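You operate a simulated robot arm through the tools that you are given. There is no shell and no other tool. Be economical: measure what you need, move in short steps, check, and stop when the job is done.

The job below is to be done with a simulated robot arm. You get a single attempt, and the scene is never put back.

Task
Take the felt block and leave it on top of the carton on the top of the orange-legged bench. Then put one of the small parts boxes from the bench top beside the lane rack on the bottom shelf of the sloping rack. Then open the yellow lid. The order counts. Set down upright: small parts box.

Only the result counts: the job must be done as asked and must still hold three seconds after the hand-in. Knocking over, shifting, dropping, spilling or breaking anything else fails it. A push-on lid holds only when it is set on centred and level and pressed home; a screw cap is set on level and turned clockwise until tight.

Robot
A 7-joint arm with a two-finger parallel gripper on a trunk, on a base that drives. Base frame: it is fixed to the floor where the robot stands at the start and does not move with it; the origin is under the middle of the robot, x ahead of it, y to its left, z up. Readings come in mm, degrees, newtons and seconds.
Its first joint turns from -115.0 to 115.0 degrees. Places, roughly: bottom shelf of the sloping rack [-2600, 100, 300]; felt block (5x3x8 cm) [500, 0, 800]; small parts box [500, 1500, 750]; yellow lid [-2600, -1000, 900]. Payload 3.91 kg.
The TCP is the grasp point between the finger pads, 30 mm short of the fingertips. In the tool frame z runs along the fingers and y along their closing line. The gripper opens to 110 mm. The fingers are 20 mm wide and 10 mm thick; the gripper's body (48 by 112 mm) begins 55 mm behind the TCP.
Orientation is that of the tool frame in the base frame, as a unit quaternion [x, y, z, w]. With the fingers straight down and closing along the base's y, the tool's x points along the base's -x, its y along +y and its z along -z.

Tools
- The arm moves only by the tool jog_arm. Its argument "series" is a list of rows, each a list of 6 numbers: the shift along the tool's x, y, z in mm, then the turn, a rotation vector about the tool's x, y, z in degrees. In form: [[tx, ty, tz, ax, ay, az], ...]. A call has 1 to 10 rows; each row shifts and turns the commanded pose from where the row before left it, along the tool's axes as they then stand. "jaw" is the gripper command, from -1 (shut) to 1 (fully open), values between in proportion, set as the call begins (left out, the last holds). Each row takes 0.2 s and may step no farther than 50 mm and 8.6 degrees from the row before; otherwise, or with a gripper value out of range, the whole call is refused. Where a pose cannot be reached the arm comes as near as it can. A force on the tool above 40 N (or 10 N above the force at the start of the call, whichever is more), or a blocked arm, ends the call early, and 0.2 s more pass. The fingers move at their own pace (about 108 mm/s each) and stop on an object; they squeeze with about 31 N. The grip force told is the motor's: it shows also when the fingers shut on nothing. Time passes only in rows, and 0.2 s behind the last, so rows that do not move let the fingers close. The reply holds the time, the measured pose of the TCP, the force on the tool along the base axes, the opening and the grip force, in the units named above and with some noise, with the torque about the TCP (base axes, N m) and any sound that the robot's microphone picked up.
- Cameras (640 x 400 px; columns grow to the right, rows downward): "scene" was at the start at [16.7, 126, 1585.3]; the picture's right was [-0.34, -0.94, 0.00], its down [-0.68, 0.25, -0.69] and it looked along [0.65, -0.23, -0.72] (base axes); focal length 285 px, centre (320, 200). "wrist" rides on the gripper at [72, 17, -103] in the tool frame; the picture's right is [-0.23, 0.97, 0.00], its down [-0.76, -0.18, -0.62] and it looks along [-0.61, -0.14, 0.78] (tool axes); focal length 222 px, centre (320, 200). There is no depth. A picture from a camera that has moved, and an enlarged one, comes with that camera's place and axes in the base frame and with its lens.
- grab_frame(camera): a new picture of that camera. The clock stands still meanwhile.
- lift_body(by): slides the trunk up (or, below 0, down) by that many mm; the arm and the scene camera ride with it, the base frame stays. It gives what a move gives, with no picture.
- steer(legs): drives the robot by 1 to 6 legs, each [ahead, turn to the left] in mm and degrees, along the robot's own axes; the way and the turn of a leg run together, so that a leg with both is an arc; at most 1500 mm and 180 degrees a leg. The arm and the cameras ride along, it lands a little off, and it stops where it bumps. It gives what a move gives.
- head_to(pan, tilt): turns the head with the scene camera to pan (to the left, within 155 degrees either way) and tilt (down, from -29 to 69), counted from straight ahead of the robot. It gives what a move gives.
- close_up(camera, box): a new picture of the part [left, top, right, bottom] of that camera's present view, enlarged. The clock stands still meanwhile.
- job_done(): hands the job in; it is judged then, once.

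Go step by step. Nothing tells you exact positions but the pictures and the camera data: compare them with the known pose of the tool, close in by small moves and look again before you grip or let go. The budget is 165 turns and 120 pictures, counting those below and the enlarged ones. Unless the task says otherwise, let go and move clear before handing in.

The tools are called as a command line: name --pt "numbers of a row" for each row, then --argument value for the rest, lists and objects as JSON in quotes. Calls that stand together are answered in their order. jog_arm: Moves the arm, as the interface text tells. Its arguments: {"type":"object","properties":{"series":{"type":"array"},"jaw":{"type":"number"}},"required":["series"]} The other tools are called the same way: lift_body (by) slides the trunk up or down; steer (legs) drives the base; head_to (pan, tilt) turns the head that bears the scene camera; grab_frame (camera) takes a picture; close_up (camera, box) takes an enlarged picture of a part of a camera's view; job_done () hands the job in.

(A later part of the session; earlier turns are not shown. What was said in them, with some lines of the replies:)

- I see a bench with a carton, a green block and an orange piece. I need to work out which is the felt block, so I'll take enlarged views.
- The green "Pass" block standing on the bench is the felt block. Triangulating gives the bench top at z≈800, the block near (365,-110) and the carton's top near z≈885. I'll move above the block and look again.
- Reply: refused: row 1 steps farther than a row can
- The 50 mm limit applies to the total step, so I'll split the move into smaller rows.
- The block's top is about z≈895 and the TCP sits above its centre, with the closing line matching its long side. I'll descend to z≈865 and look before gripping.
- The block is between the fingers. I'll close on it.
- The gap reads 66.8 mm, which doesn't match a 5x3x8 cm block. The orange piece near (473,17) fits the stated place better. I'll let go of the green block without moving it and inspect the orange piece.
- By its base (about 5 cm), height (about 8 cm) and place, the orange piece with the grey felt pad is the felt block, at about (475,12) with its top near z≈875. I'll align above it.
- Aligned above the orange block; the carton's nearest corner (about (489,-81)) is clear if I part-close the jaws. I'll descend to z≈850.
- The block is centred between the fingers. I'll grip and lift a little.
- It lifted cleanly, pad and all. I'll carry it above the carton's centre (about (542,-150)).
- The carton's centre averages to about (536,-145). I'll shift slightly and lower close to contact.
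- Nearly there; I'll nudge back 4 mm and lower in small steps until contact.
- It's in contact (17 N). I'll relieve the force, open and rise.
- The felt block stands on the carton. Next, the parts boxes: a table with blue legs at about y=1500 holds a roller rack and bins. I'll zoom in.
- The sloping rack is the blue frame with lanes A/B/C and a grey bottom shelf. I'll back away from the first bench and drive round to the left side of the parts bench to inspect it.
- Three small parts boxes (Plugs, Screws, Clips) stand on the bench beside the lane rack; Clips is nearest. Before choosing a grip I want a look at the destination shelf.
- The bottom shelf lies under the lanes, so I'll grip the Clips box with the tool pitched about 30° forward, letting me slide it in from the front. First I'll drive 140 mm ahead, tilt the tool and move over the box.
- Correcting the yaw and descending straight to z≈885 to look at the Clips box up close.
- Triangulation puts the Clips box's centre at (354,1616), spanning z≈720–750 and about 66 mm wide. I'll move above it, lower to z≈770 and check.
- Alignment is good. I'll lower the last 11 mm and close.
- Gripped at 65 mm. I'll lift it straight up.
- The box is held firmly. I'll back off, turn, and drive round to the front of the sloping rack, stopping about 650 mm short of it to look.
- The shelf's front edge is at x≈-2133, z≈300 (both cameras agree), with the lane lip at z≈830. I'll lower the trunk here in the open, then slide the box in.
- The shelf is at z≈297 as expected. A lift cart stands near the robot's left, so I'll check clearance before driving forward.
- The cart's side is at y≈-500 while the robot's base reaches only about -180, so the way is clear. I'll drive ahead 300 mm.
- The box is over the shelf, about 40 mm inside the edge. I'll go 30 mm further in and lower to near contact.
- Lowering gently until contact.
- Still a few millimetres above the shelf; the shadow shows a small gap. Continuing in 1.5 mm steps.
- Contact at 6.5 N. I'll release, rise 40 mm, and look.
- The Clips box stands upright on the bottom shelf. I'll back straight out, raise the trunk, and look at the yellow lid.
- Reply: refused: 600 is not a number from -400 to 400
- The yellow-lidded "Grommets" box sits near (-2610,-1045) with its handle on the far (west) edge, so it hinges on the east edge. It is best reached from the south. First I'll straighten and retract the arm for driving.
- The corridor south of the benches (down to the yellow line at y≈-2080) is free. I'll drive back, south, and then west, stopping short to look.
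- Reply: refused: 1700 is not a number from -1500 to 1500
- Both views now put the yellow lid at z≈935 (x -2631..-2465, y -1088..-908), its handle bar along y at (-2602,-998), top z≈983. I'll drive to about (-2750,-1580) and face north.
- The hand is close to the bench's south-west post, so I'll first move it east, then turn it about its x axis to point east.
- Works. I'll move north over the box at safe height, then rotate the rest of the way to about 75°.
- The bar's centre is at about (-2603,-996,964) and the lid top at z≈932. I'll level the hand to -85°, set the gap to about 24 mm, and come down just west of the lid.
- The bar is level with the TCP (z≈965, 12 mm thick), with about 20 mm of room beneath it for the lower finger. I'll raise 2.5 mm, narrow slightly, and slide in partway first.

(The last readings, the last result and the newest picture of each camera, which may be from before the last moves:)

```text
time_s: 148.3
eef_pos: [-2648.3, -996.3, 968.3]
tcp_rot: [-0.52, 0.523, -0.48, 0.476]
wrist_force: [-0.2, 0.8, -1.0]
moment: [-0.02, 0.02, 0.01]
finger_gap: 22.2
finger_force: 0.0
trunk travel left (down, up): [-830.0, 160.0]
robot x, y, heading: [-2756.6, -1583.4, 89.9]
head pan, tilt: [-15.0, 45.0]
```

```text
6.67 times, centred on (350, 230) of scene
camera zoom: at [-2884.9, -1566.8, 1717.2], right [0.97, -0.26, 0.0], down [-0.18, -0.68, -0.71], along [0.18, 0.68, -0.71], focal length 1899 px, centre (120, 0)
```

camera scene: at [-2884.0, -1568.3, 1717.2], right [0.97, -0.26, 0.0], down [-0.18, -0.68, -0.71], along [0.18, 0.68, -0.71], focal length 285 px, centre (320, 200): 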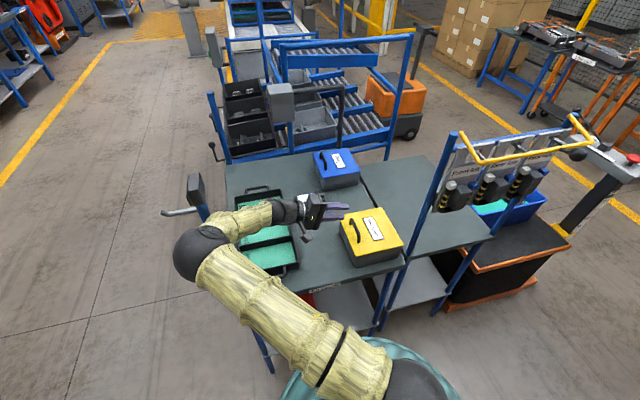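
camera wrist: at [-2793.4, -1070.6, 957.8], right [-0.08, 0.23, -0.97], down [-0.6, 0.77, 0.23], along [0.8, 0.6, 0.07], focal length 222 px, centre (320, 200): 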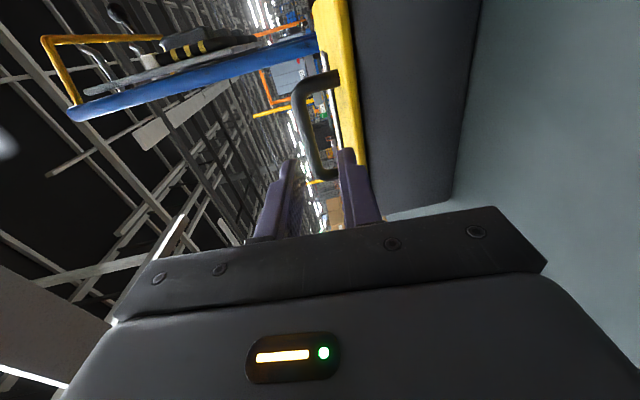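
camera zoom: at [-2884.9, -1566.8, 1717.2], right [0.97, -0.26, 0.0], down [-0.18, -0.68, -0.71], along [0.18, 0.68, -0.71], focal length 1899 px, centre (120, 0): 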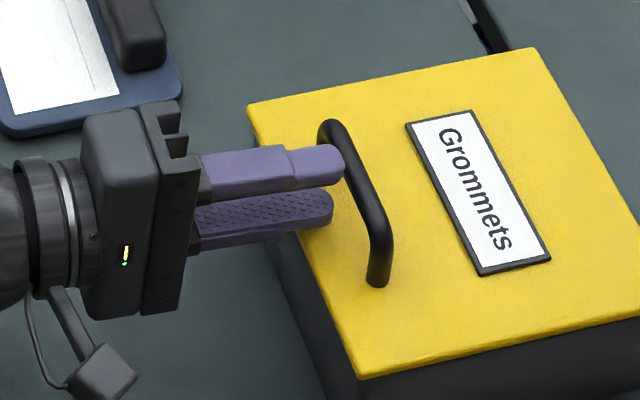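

The bar is lined up between the fingers. Advancing the last 31 mm and checking before gripping.

jog_arm --pt "0 -1.3 16 0 0 0" --pt "0 -1.3 15 0 0 0" --pt "0 0 0 0 0 0"

close_up --camera "wrist" --box '[240, 50, 400, 240]'

close_up --camera "scene" --box '[310, 200, 390, 260]'

```text
time_s: 149.1
eef_pos: [-2617.0, -996.0, 965.9]
tcp_rot: [-0.519, 0.523, -0.48, 0.475]
wrist_force: [0.7, 0.2, 0.5]
moment: [-0.01, 0.01, -0.01]
finger_gap: 21.9
finger_force: 0.1
trunk travel left (down, up): [-830.0, 160.0]
robot x, y, heading: [-2753.9, -1585.0, 89.8]
head pan, tilt: [-15.0, 45.0]
```

```text
2.11 times, centred on (320, 145) of wrist
camera zoom: at [-2722.3, -1068.6, 959.7], right [-0.08, 0.23, -0.97], down [-0.6, 0.77, 0.23], along [0.8, 0.6, 0.07], focal length 468 px, centre (320, 316)
```

zoom: 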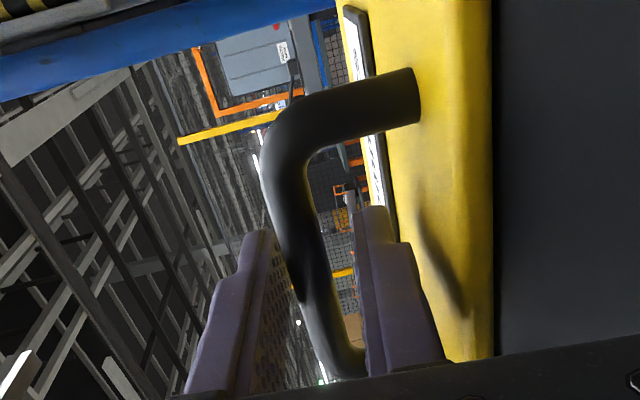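

```text
6.67 times, centred on (350, 230) of scene
camera zoom: at [-2885.1, -1566.9, 1717.2], right [0.97, -0.26, 0.0], down [-0.18, -0.68, -0.71], along [0.18, 0.68, -0.71], focal length 1899 px, centre (120, 0)
```

zoom: 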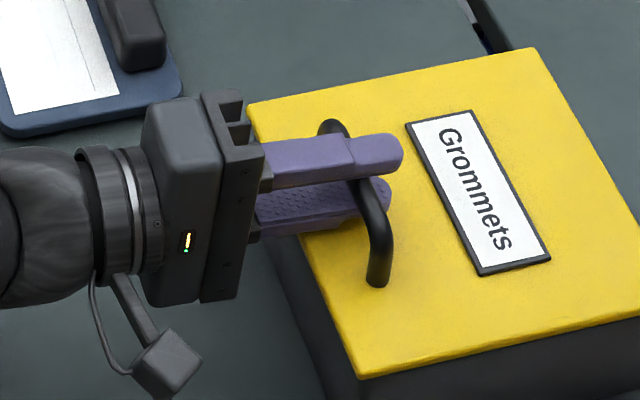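

The bar sits between the pads. Gripping it.

jog_arm --pt "0 0 0 0 0 0" --pt "0 0 0 0 0 0" --pt "0 0 0 0 0 0" --jaw -1

```text
time_s: 149.9
eef_pos: [-2617.1, -997.4, 969.0]
tcp_rot: [-0.518, 0.523, -0.48, 0.476]
wrist_force: [2.3, 6.3, 15.0]
moment: [-0.08, -0.17, -0.22]
finger_gap: 11.3
finger_force: 45.4
trunk travel left (down, up): [-830.0, 160.0]
robot x, y, heading: [-2754.1, -1584.8, 90.0]
head pan, tilt: [-15.0, 45.0]
```

Gripped. I'll start the opening arc about the estimated hinge line (x≈-2465, z≈930), first 8°, and check the forces.

jog_arm --pt "0 -10.7 1.9 -4 0 0" --pt "0 -10.7 1.9 -4 0 0" --pt "0 0 0 0 0 0"

close_up --camera "scene" --box '[290, 170, 430, 280]'

```text
time_s: 150.7
eef_pos: [-2611.3, -996.0, 986.4]
tcp_rot: [-0.553, 0.555, -0.441, 0.438]
wrist_force: [-3.4, 3.4, -1.5]
moment: [0.03, 0.25, 0.27]
finger_gap: 11.5
finger_force: 45.2
trunk travel left (down, up): [-830.0, 160.0]
robot x, y, heading: [-2754.6, -1585.8, 90.0]
head pan, tilt: [-15.0, 45.0]
```

```text
3.64 times, centred on (360, 225) of scene
camera zoom: at [-2885.4, -1565.9, 1717.0], right [0.97, -0.26, 0.0], down [-0.18, -0.68, -0.71], along [0.18, 0.68, -0.71], focal length 1036 px, centre (174, 109)
```

zoom: 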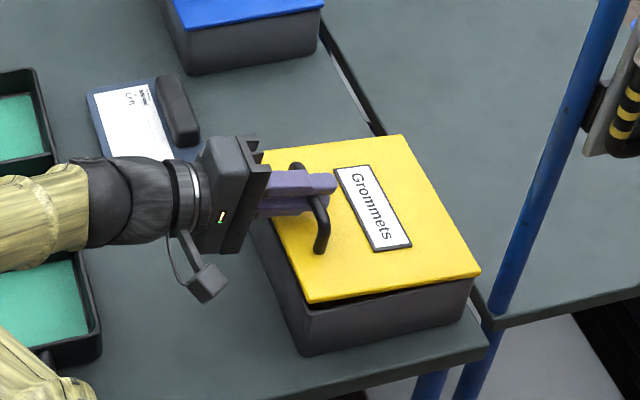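

The lid is hinging open along the east edge as expected with low force. Continuing the arc.

jog_arm --pt "0 -21.3 4.9 -8 0 0" --pt "0 -21.3 4.9 -8 0 0" --pt "0 0 0 0 0 0"

close_up --camera "scene" --box '[290, 170, 430, 280]'

```text
time_s: 151.5
eef_pos: [-2589.0, -997.9, 1025.4]
tcp_rot: [-0.608, 0.611, -0.359, 0.357]
wrist_force: [-7.2, 9.2, 5.0]
moment: [0.01, -0.13, 0.31]
finger_gap: 11.4
finger_force: 45.0
trunk travel left (down, up): [-830.0, 160.0]
robot x, y, heading: [-2755.9, -1583.7, 89.9]
head pan, tilt: [-15.0, 45.0]
```

```text
3.64 times, centred on (360, 225) of scene
camera zoom: at [-2886.1, -1565.9, 1717.1], right [0.97, -0.26, 0.0], down [-0.18, -0.68, -0.71], along [0.18, 0.68, -0.71], focal length 1036 px, centre (174, 109)
```

zoom: 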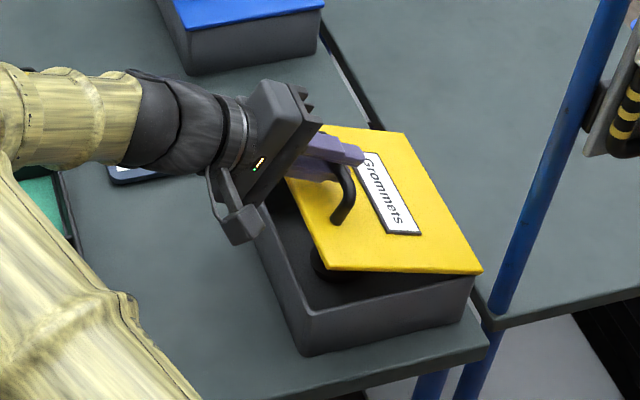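

Going well (about 24°). Continuing.

jog_arm --pt "0 -21.3 4.9 -8 0 0" --pt "0 -21.3 4.9 -8 0 0" --pt "0 -21.3 4.9 -8 0 0" --pt "0 0 0 0 0 0"

close_up --camera "scene" --box '[290, 150, 450, 280]'

```text
time_s: 152.5
eef_pos: [-2540.0, -996.7, 1069.0]
tcp_rot: [-0.668, 0.673, -0.225, 0.224]
wrist_force: [-10.5, 11.0, 17.0]
moment: [-0.07, -0.15, 0.27]
finger_gap: 10.9
finger_force: 44.9
trunk travel left (down, up): [-830.0, 160.0]
robot x, y, heading: [-2758.3, -1585.6, 89.9]
head pan, tilt: [-15.0, 45.0]
```

```text
3.08 times, centred on (370, 215) of scene
camera zoom: at [-2887.5, -1566.7, 1717.0], right [0.97, -0.26, 0.0], down [-0.18, -0.68, -0.71], along [0.18, 0.68, -0.71], focal length 876 px, centre (166, 154)
```

zoom: 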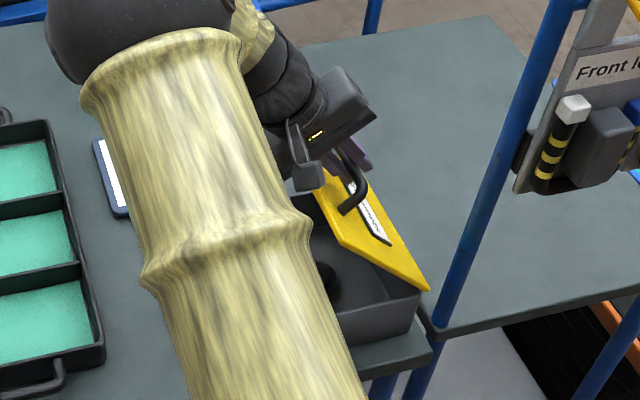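

Force shows the true hinge is a bit farther out; a fit gives (-2454,923). I'll adjust the arc and continue to about 72°.

jog_arm --pt "-1.5 -22.8 1.4 -8 0 0" --pt "0 -22.8 4.4 -8 0 0" --pt "0 -22.8 4.4 -8 0 0" --pt "0 0 0 0 0 0"

grab_frame --camera "scene"

grab_frame --camera "wrist"

```text
time_s: 153.5
eef_pos: [-2475.9, -995.7, 1090.7]
tcp_rot: [-0.7, 0.705, -0.081, 0.077]
wrist_force: [-1.0, -0.5, 0.9]
moment: [-0.8, 0.03, 0.15]
finger_gap: 11.6
finger_force: 44.6
trunk travel left (down, up): [-830.0, 160.0]
robot x, y, heading: [-2751.2, -1591.1, 90.0]
head pan, tilt: [-15.0, 45.0]
```

```text
37 pictures are left
camera scene: at [-2885.9, -1567.7, 1716.9], right [0.97, -0.26, 0.0], down [-0.18, -0.68, -0.71], along [0.18, 0.68, -0.71], focal length 285 px, centre (320, 200)
```

scene: 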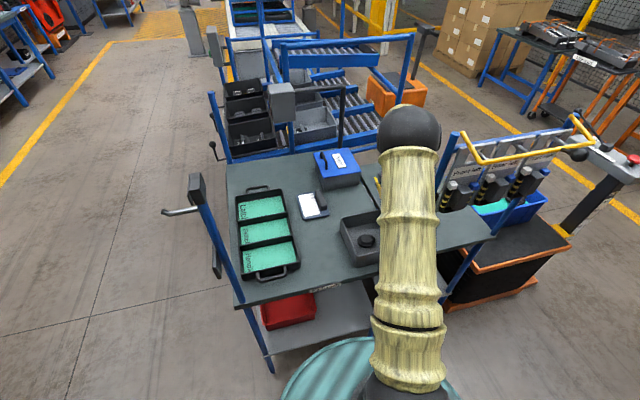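

```text
36 pictures are left
camera wrist: at [-2516.7, -1068.7, 1187.5], right [-0.95, 0.23, -0.22], down [0.04, 0.76, 0.64], along [0.32, 0.6, -0.73], focal length 222 px, centre (320, 200)
```

wrist: 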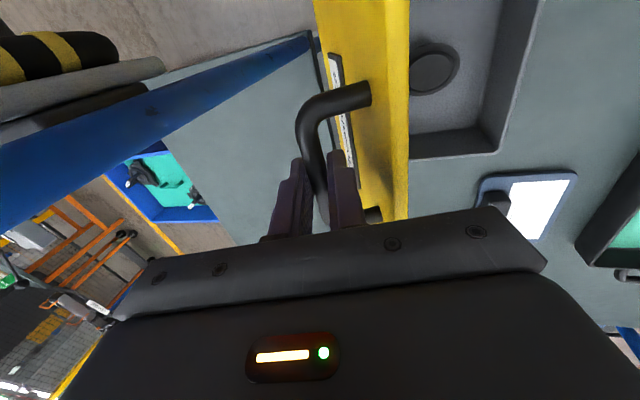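

About 72° open, with the arm clear of the post. Two more careful 8° steps.

jog_arm --pt "0 -11.4 1.6 -4 0 0" --pt "0 -11.4 1.6 -4 0 0" --pt "0 -11.4 1.6 -4 0 0" --pt "0 -11.4 1.6 -4 0 0" --pt "0 0 0 0 0 0"

grab_frame --camera "wrist"

grab_frame --camera "scene"

```text
time_s: 154.7
eef_pos: [-2431.6, -996.3, 1087.1]
tcp_rot: [-0.704, 0.709, 0.017, -0.022]
wrist_force: [-1.6, -9.9, -13.4]
moment: [-0.16, -0.06, 0.36]
finger_gap: 11.4
finger_force: 44.9
trunk travel left (down, up): [-830.0, 160.0]
robot x, y, heading: [-2754.1, -1586.8, 90.3]
head pan, tilt: [-15.0, 45.0]
```

```text
35 pictures are left
camera wrist: at [-2442.4, -1068.7, 1193.1], right [-0.97, 0.23, 0.05], down [0.22, 0.76, 0.61], along [0.1, 0.6, -0.79], focal length 222 px, centre (320, 200)
```

wrist: 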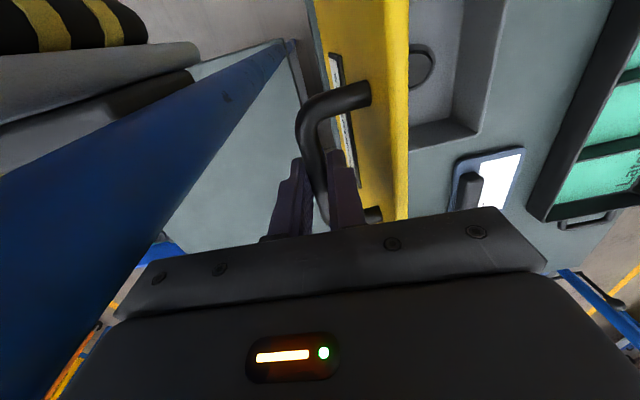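

```text
34 pictures are left
camera scene: at [-2885.1, -1565.7, 1717.0], right [0.97, -0.26, 0.0], down [-0.18, -0.68, -0.71], along [0.18, 0.68, -0.71], focal length 285 px, centre (320, 200)
```

scene: 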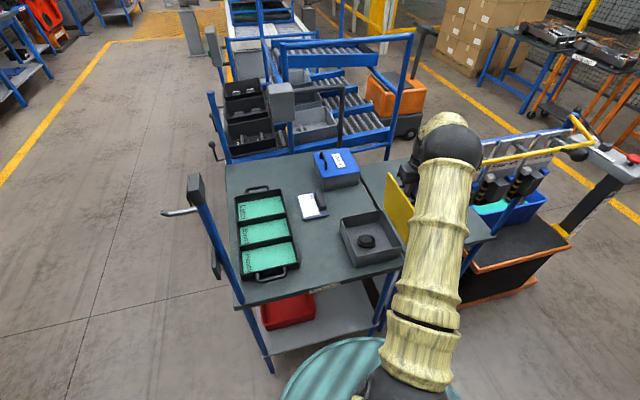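

The lid stands at about 88°. I'll loosen the grip a little, keeping the bar caged, to see which way the lid leans.

jog_arm --pt "0 0 0 0 0 0" --pt "0 0 0 0 0 0" --pt "0 0 0 0 0 0" --jaw -0.5

close_up --camera "wrist" --box '[240, 60, 440, 250]'

```text
time_s: 155.5
eef_pos: [-2430.5, -995.6, 1091.0]
tcp_rot: [-0.704, 0.71, 0.019, -0.017]
wrist_force: [-0.1, 0.4, -0.1]
moment: [0.01, 0.02, 0.03]
finger_gap: 27.3
finger_force: 0.1
trunk travel left (down, up): [-830.0, 160.0]
robot x, y, heading: [-2753.8, -1582.0, 90.1]
head pan, tilt: [-15.0, 45.0]
```

```text
2.11 times, centred on (340, 155) of wrist
camera zoom: at [-2442.5, -1068.7, 1195.0], right [-0.97, 0.24, 0.05], down [0.22, 0.76, 0.61], along [0.11, 0.61, -0.79], focal length 468 px, centre (278, 295)
```

zoom: 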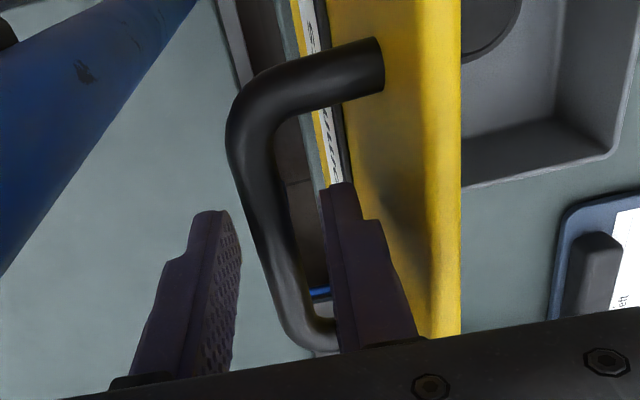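

The lid stays put by itself, with no contact on the fingers. For margin I'll nudge it a few degrees past vertical with the bar lightly caged.

jog_arm --pt "0 0 0 0 0 0" --pt "0 -6 0 0 0 0" --pt "0 -6 0 0 0 0" --pt "0 0 0 0 0 0" --jaw -0.72

jog_arm --pt "0 0 0 0 0 0" --pt "0 0 0 0 0 0" --pt "0 0 0 0 0 0" --jaw -0.45

close_up --camera "wrist" --box '[240, 60, 440, 250]'

```text
time_s: 156.5
eef_pos: [-2427.3, -991.7, 1090.4]
tcp_rot: [-0.706, 0.707, 0.018, -0.018]
wrist_force: [0.2, 0.1, 0.2]
moment: [0.0, -0.03, -0.01]
finger_gap: 15.1
finger_force: 0.0
trunk travel left (down, up): [-830.0, 160.0]
robot x, y, heading: [-2755.7, -1590.4, 90.0]
head pan, tilt: [-15.0, 45.0]
```

```text
time_s: 157.3
eef_pos: [-2426.4, -993.1, 1091.2]
tcp_rot: [-0.706, 0.708, 0.015, -0.017]
wrist_force: [0.0, 0.6, -0.6]
moment: [0.0, 0.03, 0.01]
finger_gap: 30.5
finger_force: 0.0
trunk travel left (down, up): [-830.0, 160.0]
robot x, y, heading: [-2750.8, -1584.7, 89.9]
head pan, tilt: [-15.0, 45.0]
```

```text
2.11 times, centred on (340, 155) of wrist
camera zoom: at [-2438.8, -1065.4, 1196.0], right [-0.97, 0.23, 0.05], down [0.21, 0.76, 0.61], along [0.11, 0.61, -0.79], focal length 468 px, centre (278, 295)
```

zoom: 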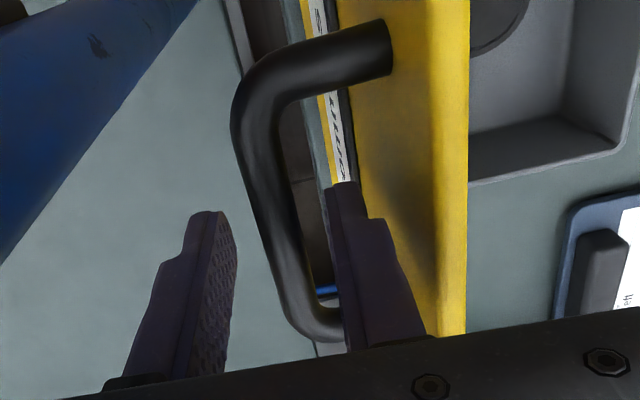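

That's as far as the arm goes here, and the lid holds steady. I'll withdraw straight up out of the handle in small steps.

jog_arm --pt "0 0 -12 0 0 0" --pt "0 0 -15 0 0 0" --pt "0 0 -20 0 0 0" --pt "0 0 0 0 0 0"

grab_frame --camera "wrist"

```text
time_s: 158.3
eef_pos: [-2413.6, -995.6, 1139.4]
tcp_rot: [-0.703, 0.711, 0.017, -0.017]
wrist_force: [-0.1, -0.6, 0.6]
moment: [-0.01, 0.0, 0.01]
finger_gap: 30.2
finger_force: 0.1
trunk travel left (down, up): [-830.0, 160.0]
robot x, y, heading: [-2756.5, -1583.7, 90.1]
head pan, tilt: [-15.0, 45.0]
```

```text
31 pictures are left
camera wrist: at [-2427.2, -1068.2, 1244.7], right [-0.97, 0.24, 0.05], down [0.22, 0.76, 0.62], along [0.11, 0.61, -0.79], focal length 222 px, centre (320, 200)
```

wrist: 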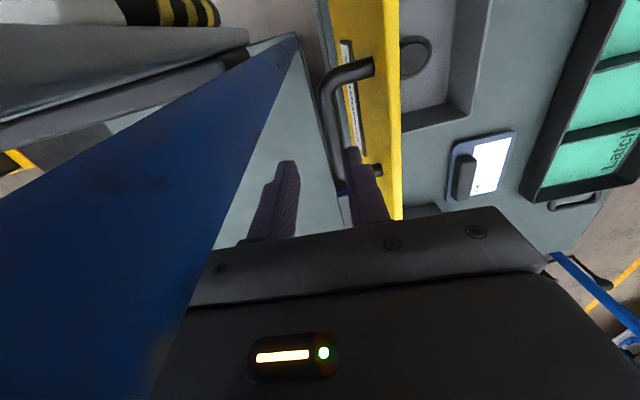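

Clear of the handle. I'll keep rising and shift away from the post.

jog_arm --pt "0 3 -30 0 0 0" --pt "0 5 -40 0 0 0" --pt "0 20 -30 0 0 0" --pt "0 40 0 0 0 0" --pt "0 45 0 0 0 0" --pt "0 45 0 0 0 0" --pt "0 0 0 0 0 0"

grab_frame --camera "wrist"

grab_frame --camera "scene"

```text
time_s: 159.9
eef_pos: [-2564.6, -998.8, 1245.3]
tcp_rot: [-0.704, 0.71, 0.019, -0.019]
wrist_force: [-0.2, -0.6, -1.4]
moment: [0.0, 0.02, 0.0]
finger_gap: 30.3
finger_force: 0.2
trunk travel left (down, up): [-830.0, 160.0]
robot x, y, heading: [-2752.9, -1589.8, 90.2]
head pan, tilt: [-15.0, 45.0]
```

```text
30 pictures are left
camera wrist: at [-2578.0, -1070.5, 1349.5], right [-0.97, 0.24, 0.05], down [0.22, 0.76, 0.61], along [0.11, 0.61, -0.79], focal length 222 px, centre (320, 200)
```

wrist: 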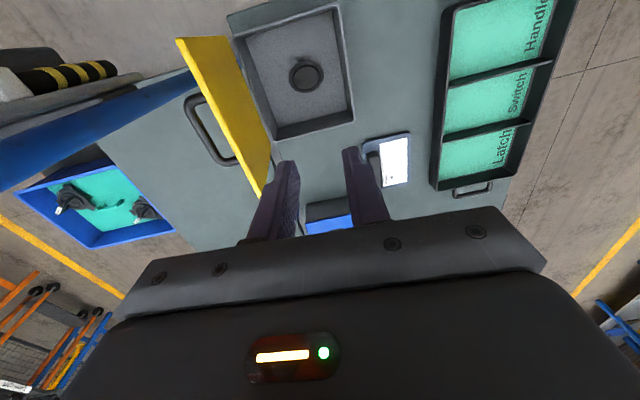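

```text
29 pictures are left
camera scene: at [-2883.9, -1566.6, 1717.3], right [0.97, -0.26, 0.0], down [-0.18, -0.68, -0.71], along [0.18, 0.68, -0.71], focal length 285 px, centre (320, 200)
```

scene: 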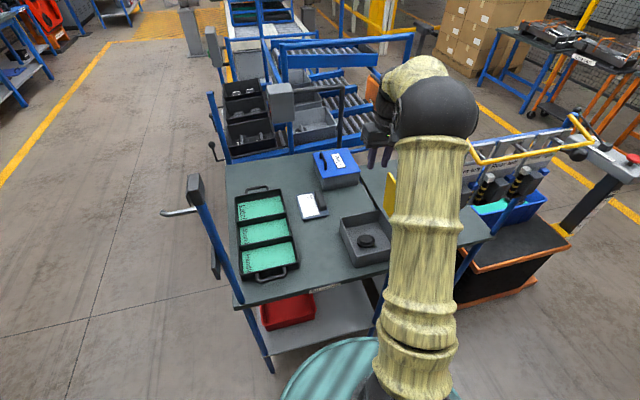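

The lid stands open on its own. For a safe margin I'll gently nudge it slightly past vertical from its underside with closed fingertips, watching the force.

jog_arm --pt "0 0 38 0 0 0" --pt "0 0 38 0 0 0" --pt "0 0 38 0 0 0" --pt "0 0 38 0 0 0" --pt "0 -30 0 0 0 0" --pt "0 -25 0 0 0 0" --pt "0 0 0 0 0 0" --jaw -1

grab_frame --camera "wrist"

```text
time_s: 161.5
eef_pos: [-2520.1, -994.5, 1090.9]
tcp_rot: [-0.704, 0.71, 0.018, -0.019]
wrist_force: [-0.3, -0.8, -0.1]
moment: [-0.01, -0.03, 0.03]
finger_gap: 0.2
finger_force: 31.1
trunk travel left (down, up): [-830.0, 160.0]
robot x, y, heading: [-2754.8, -1582.3, 90.0]
head pan, tilt: [-15.0, 45.0]
```

```text
28 pictures are left
camera wrist: at [-2532.9, -1067.7, 1195.6], right [-0.97, 0.24, 0.05], down [0.22, 0.76, 0.61], along [0.11, 0.61, -0.79], focal length 222 px, centre (320, 200)
```

wrist: 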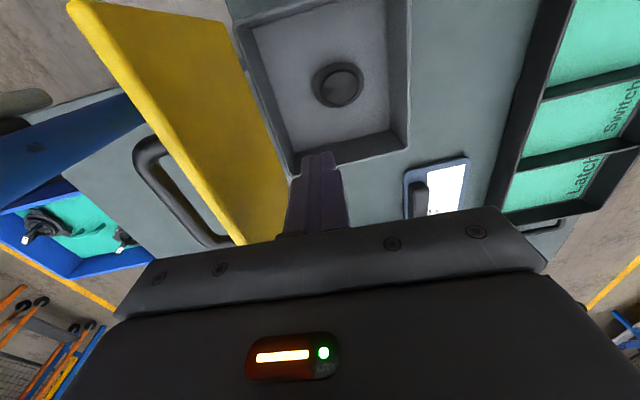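

jog_arm --pt "0 -12 0 0 0 0" --pt "0 -12 0 0 0 0" --pt "0 -10 0 0 0 0" --pt "0 -6 0 0 0 0" --pt "0 -6 0 0 0 0" --pt "0 0 0 0 0 0"

grab_frame --camera "wrist"

```text
time_s: 162.9
eef_pos: [-2474.3, -996.3, 1088.2]
tcp_rot: [-0.703, 0.711, 0.018, -0.018]
wrist_force: [-0.4, 0.6, -0.2]
moment: [-0.01, 0.0, -0.01]
finger_gap: 0.2
finger_force: 30.5
trunk travel left (down, up): [-830.0, 160.0]
robot x, y, heading: [-2754.5, -1588.5, 89.6]
head pan, tilt: [-15.0, 45.0]
```

```text
27 pictures are left
camera wrist: at [-2486.6, -1068.7, 1192.9], right [-0.97, 0.24, 0.05], down [0.22, 0.76, 0.61], along [0.11, 0.61, -0.79], focal length 222 px, centre (320, 200)
```

wrist: 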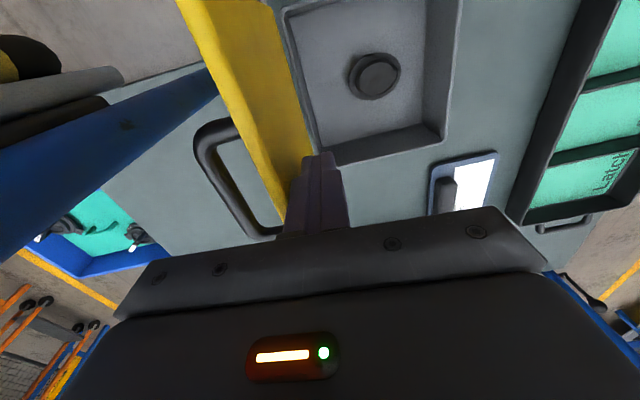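

Fingertips are about to touch the lid. I'll push about 18 mm more in 3 mm rows.

jog_arm --pt "0 -3 0 0 0 0" --pt "0 -3 0 0 0 0" --pt "0 -3 0 0 0 0" --pt "0 -3 0 0 0 0" --pt "0 -3 0 0 0 0" --pt "0 -3 0 0 0 0" --pt "0 0 0 0 0 0"

grab_frame --camera "wrist"

```text
time_s: 164.5
eef_pos: [-2457.8, -996.5, 1086.7]
tcp_rot: [-0.703, 0.71, 0.019, -0.018]
wrist_force: [-2.5, 0.0, 0.2]
moment: [-0.04, 0.0, 0.03]
finger_gap: 0.0
finger_force: 31.0
trunk travel left (down, up): [-830.0, 160.0]
robot x, y, heading: [-2758.9, -1586.2, 89.8]
head pan, tilt: [-15.0, 45.0]
```

```text
26 pictures are left
camera wrist: at [-2469.9, -1069.2, 1191.1], right [-0.97, 0.24, 0.05], down [0.22, 0.76, 0.61], along [0.1, 0.61, -0.79], focal length 222 px, centre (320, 200)
```

wrist: 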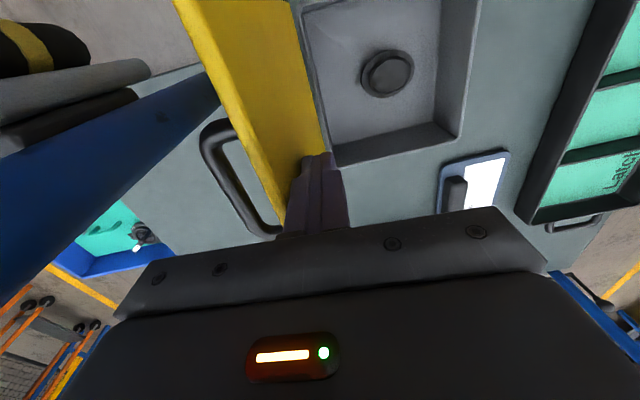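

Contact is light (2.5 N) and the lid is moving. Another 12 mm.

jog_arm --pt "0 -3 0 0 0 0" --pt "0 -3 0 0 0 0" --pt "0 -3 0 0 0 0" --pt "0 -3 0 0 0 0" --pt "0 0 0 0 0 0"

grab_frame --camera "wrist"

```text
time_s: 165.4
eef_pos: [-2456.4, -995.8, 1087.8]
tcp_rot: [-0.706, 0.708, 0.026, -0.025]
wrist_force: [-19.8, -3.4, 6.5]
moment: [0.01, -0.02, 0.0]
finger_gap: 0.1
finger_force: 30.7
trunk travel left (down, up): [-830.0, 160.0]
robot x, y, heading: [-2757.5, -1582.2, 90.2]
head pan, tilt: [-15.0, 45.0]
stopped in row 4: the force on the tool passed its limit (the readings are from after the stop); the commanded pose is now the measured one
```

```text
25 pictures are left
camera wrist: at [-2466.9, -1068.7, 1191.7], right [-0.97, 0.23, 0.07], down [0.22, 0.76, 0.61], along [0.09, 0.61, -0.79], focal length 222 px, centre (320, 200)
```

wrist: 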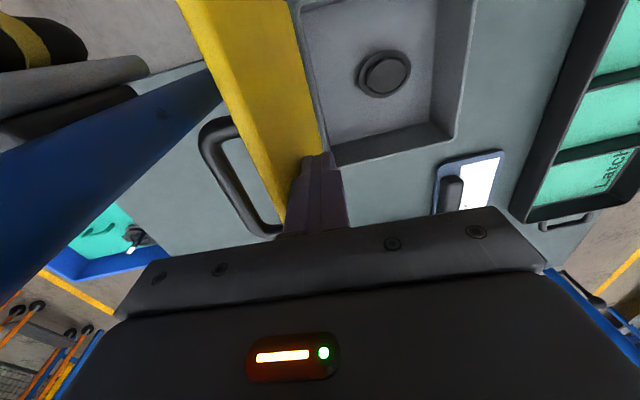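

The lid is at its end stop, so it is fully open. I'll back off west and up, then verify.

jog_arm --pt "0 20 0 0 0 0" --pt "0 40 0 0 0 0" --pt "0 20 -40 0 0 0" --pt "0 0 -45 0 0 0" --pt "0 0 -45 0 0 0" --pt "0 0 0 0 0 0" --pt "0 0 0 0 0 0"

grab_frame --camera "wrist"

head_to --pan -52 --tilt 20

grab_frame --camera "scene"

```text
time_s: 167.0
eef_pos: [-2521.3, -994.6, 1221.7]
tcp_rot: [-0.705, 0.708, 0.021, -0.024]
wrist_force: [0.5, 0.2, 0.0]
moment: [0.01, 0.02, 0.0]
finger_gap: 0.0
finger_force: 30.9
trunk travel left (down, up): [-830.0, 160.0]
robot x, y, heading: [-2754.5, -1586.7, 90.4]
head pan, tilt: [-15.0, 45.0]
```

```text
24 pictures are left
camera wrist: at [-2533.5, -1067.9, 1326.2], right [-0.97, 0.23, 0.06], down [0.22, 0.76, 0.61], along [0.09, 0.61, -0.79], focal length 222 px, centre (320, 200)
```

wrist: 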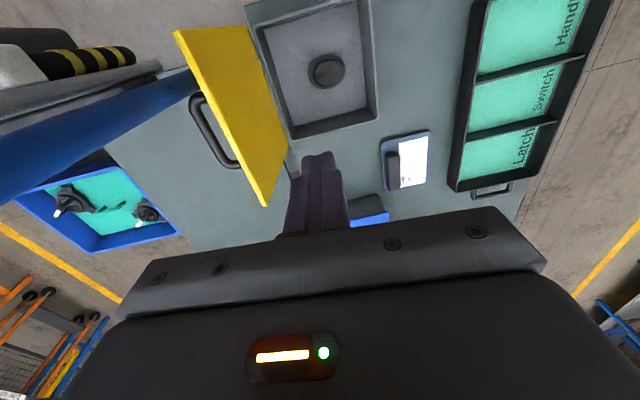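

```text
time_s: 168.1
eef_pos: [-2523.0, -994.2, 1221.7]
tcp_rot: [-0.705, 0.709, 0.023, -0.024]
wrist_force: [0.5, 0.0, -0.4]
moment: [0.05, -0.03, 0.01]
finger_gap: 0.0
finger_force: 31.2
trunk travel left (down, up): [-830.0, 160.0]
robot x, y, heading: [-2755.8, -1580.8, 90.0]
head pan, tilt: [-52.0, 20.0]
```

```text
23 pictures are left
camera scene: at [-2832.7, -1587.7, 1755.8], right [0.62, -0.79, 0.0], down [-0.27, -0.21, -0.94], along [0.74, 0.58, -0.34], focal length 285 px, centre (320, 200)
```

scene: 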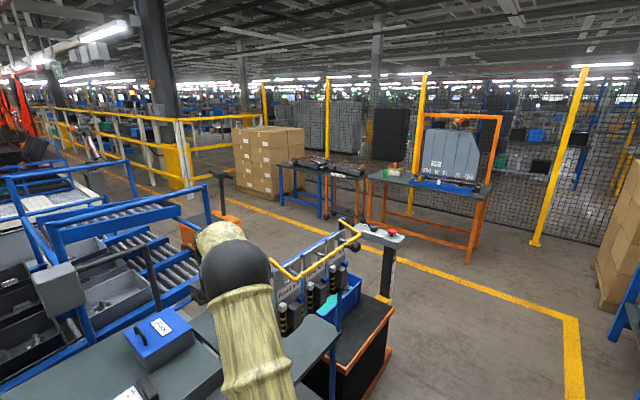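

The lid stays open. A quick look at the first bench to confirm the felt block is still on the carton.

close_up --camera "scene" --box '[355, 150, 435, 200]'

```text
8.00 times, centred on (395, 175) of scene
camera zoom: at [-2832.7, -1587.7, 1755.8], right [0.62, -0.79, 0.0], down [-0.27, -0.21, -0.94], along [0.74, 0.58, -0.34], focal length 2278 px, centre (-280, 400)
```

zoom: 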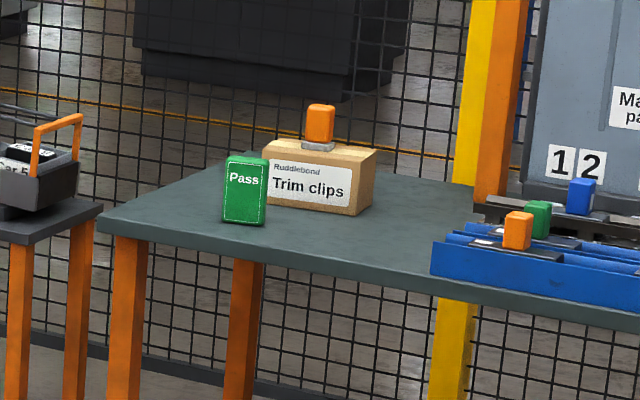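

All three results check out: the orange 5x3x8 cm felt block stands on the carton, the Clips box is upright on the rack's bottom shelf, and the yellow lid rests open at its stop. The hand is clear, so I'm handing in.

job_done

```text
The job is handed in.
```

I did all three steps in order and handed the job in. No verdict came back.

- **Felt block:** I took the orange block with the grey pad to be the felt block. Its size (about 5x3x8 cm) and place matched, and the green "Pass" block is too big. I had first closed the gripper on the green block, then let go without moving it. A last picture shows the orange block standing on the carton.
- **Small parts box:** the Clips box stands upright on the bottom shelf of the sloping rack, about 70 mm in from the front edge. I checked it right after letting go, but not again at the end.
- **Yellow lid:** it is open to its end stop and stayed there after I let go.
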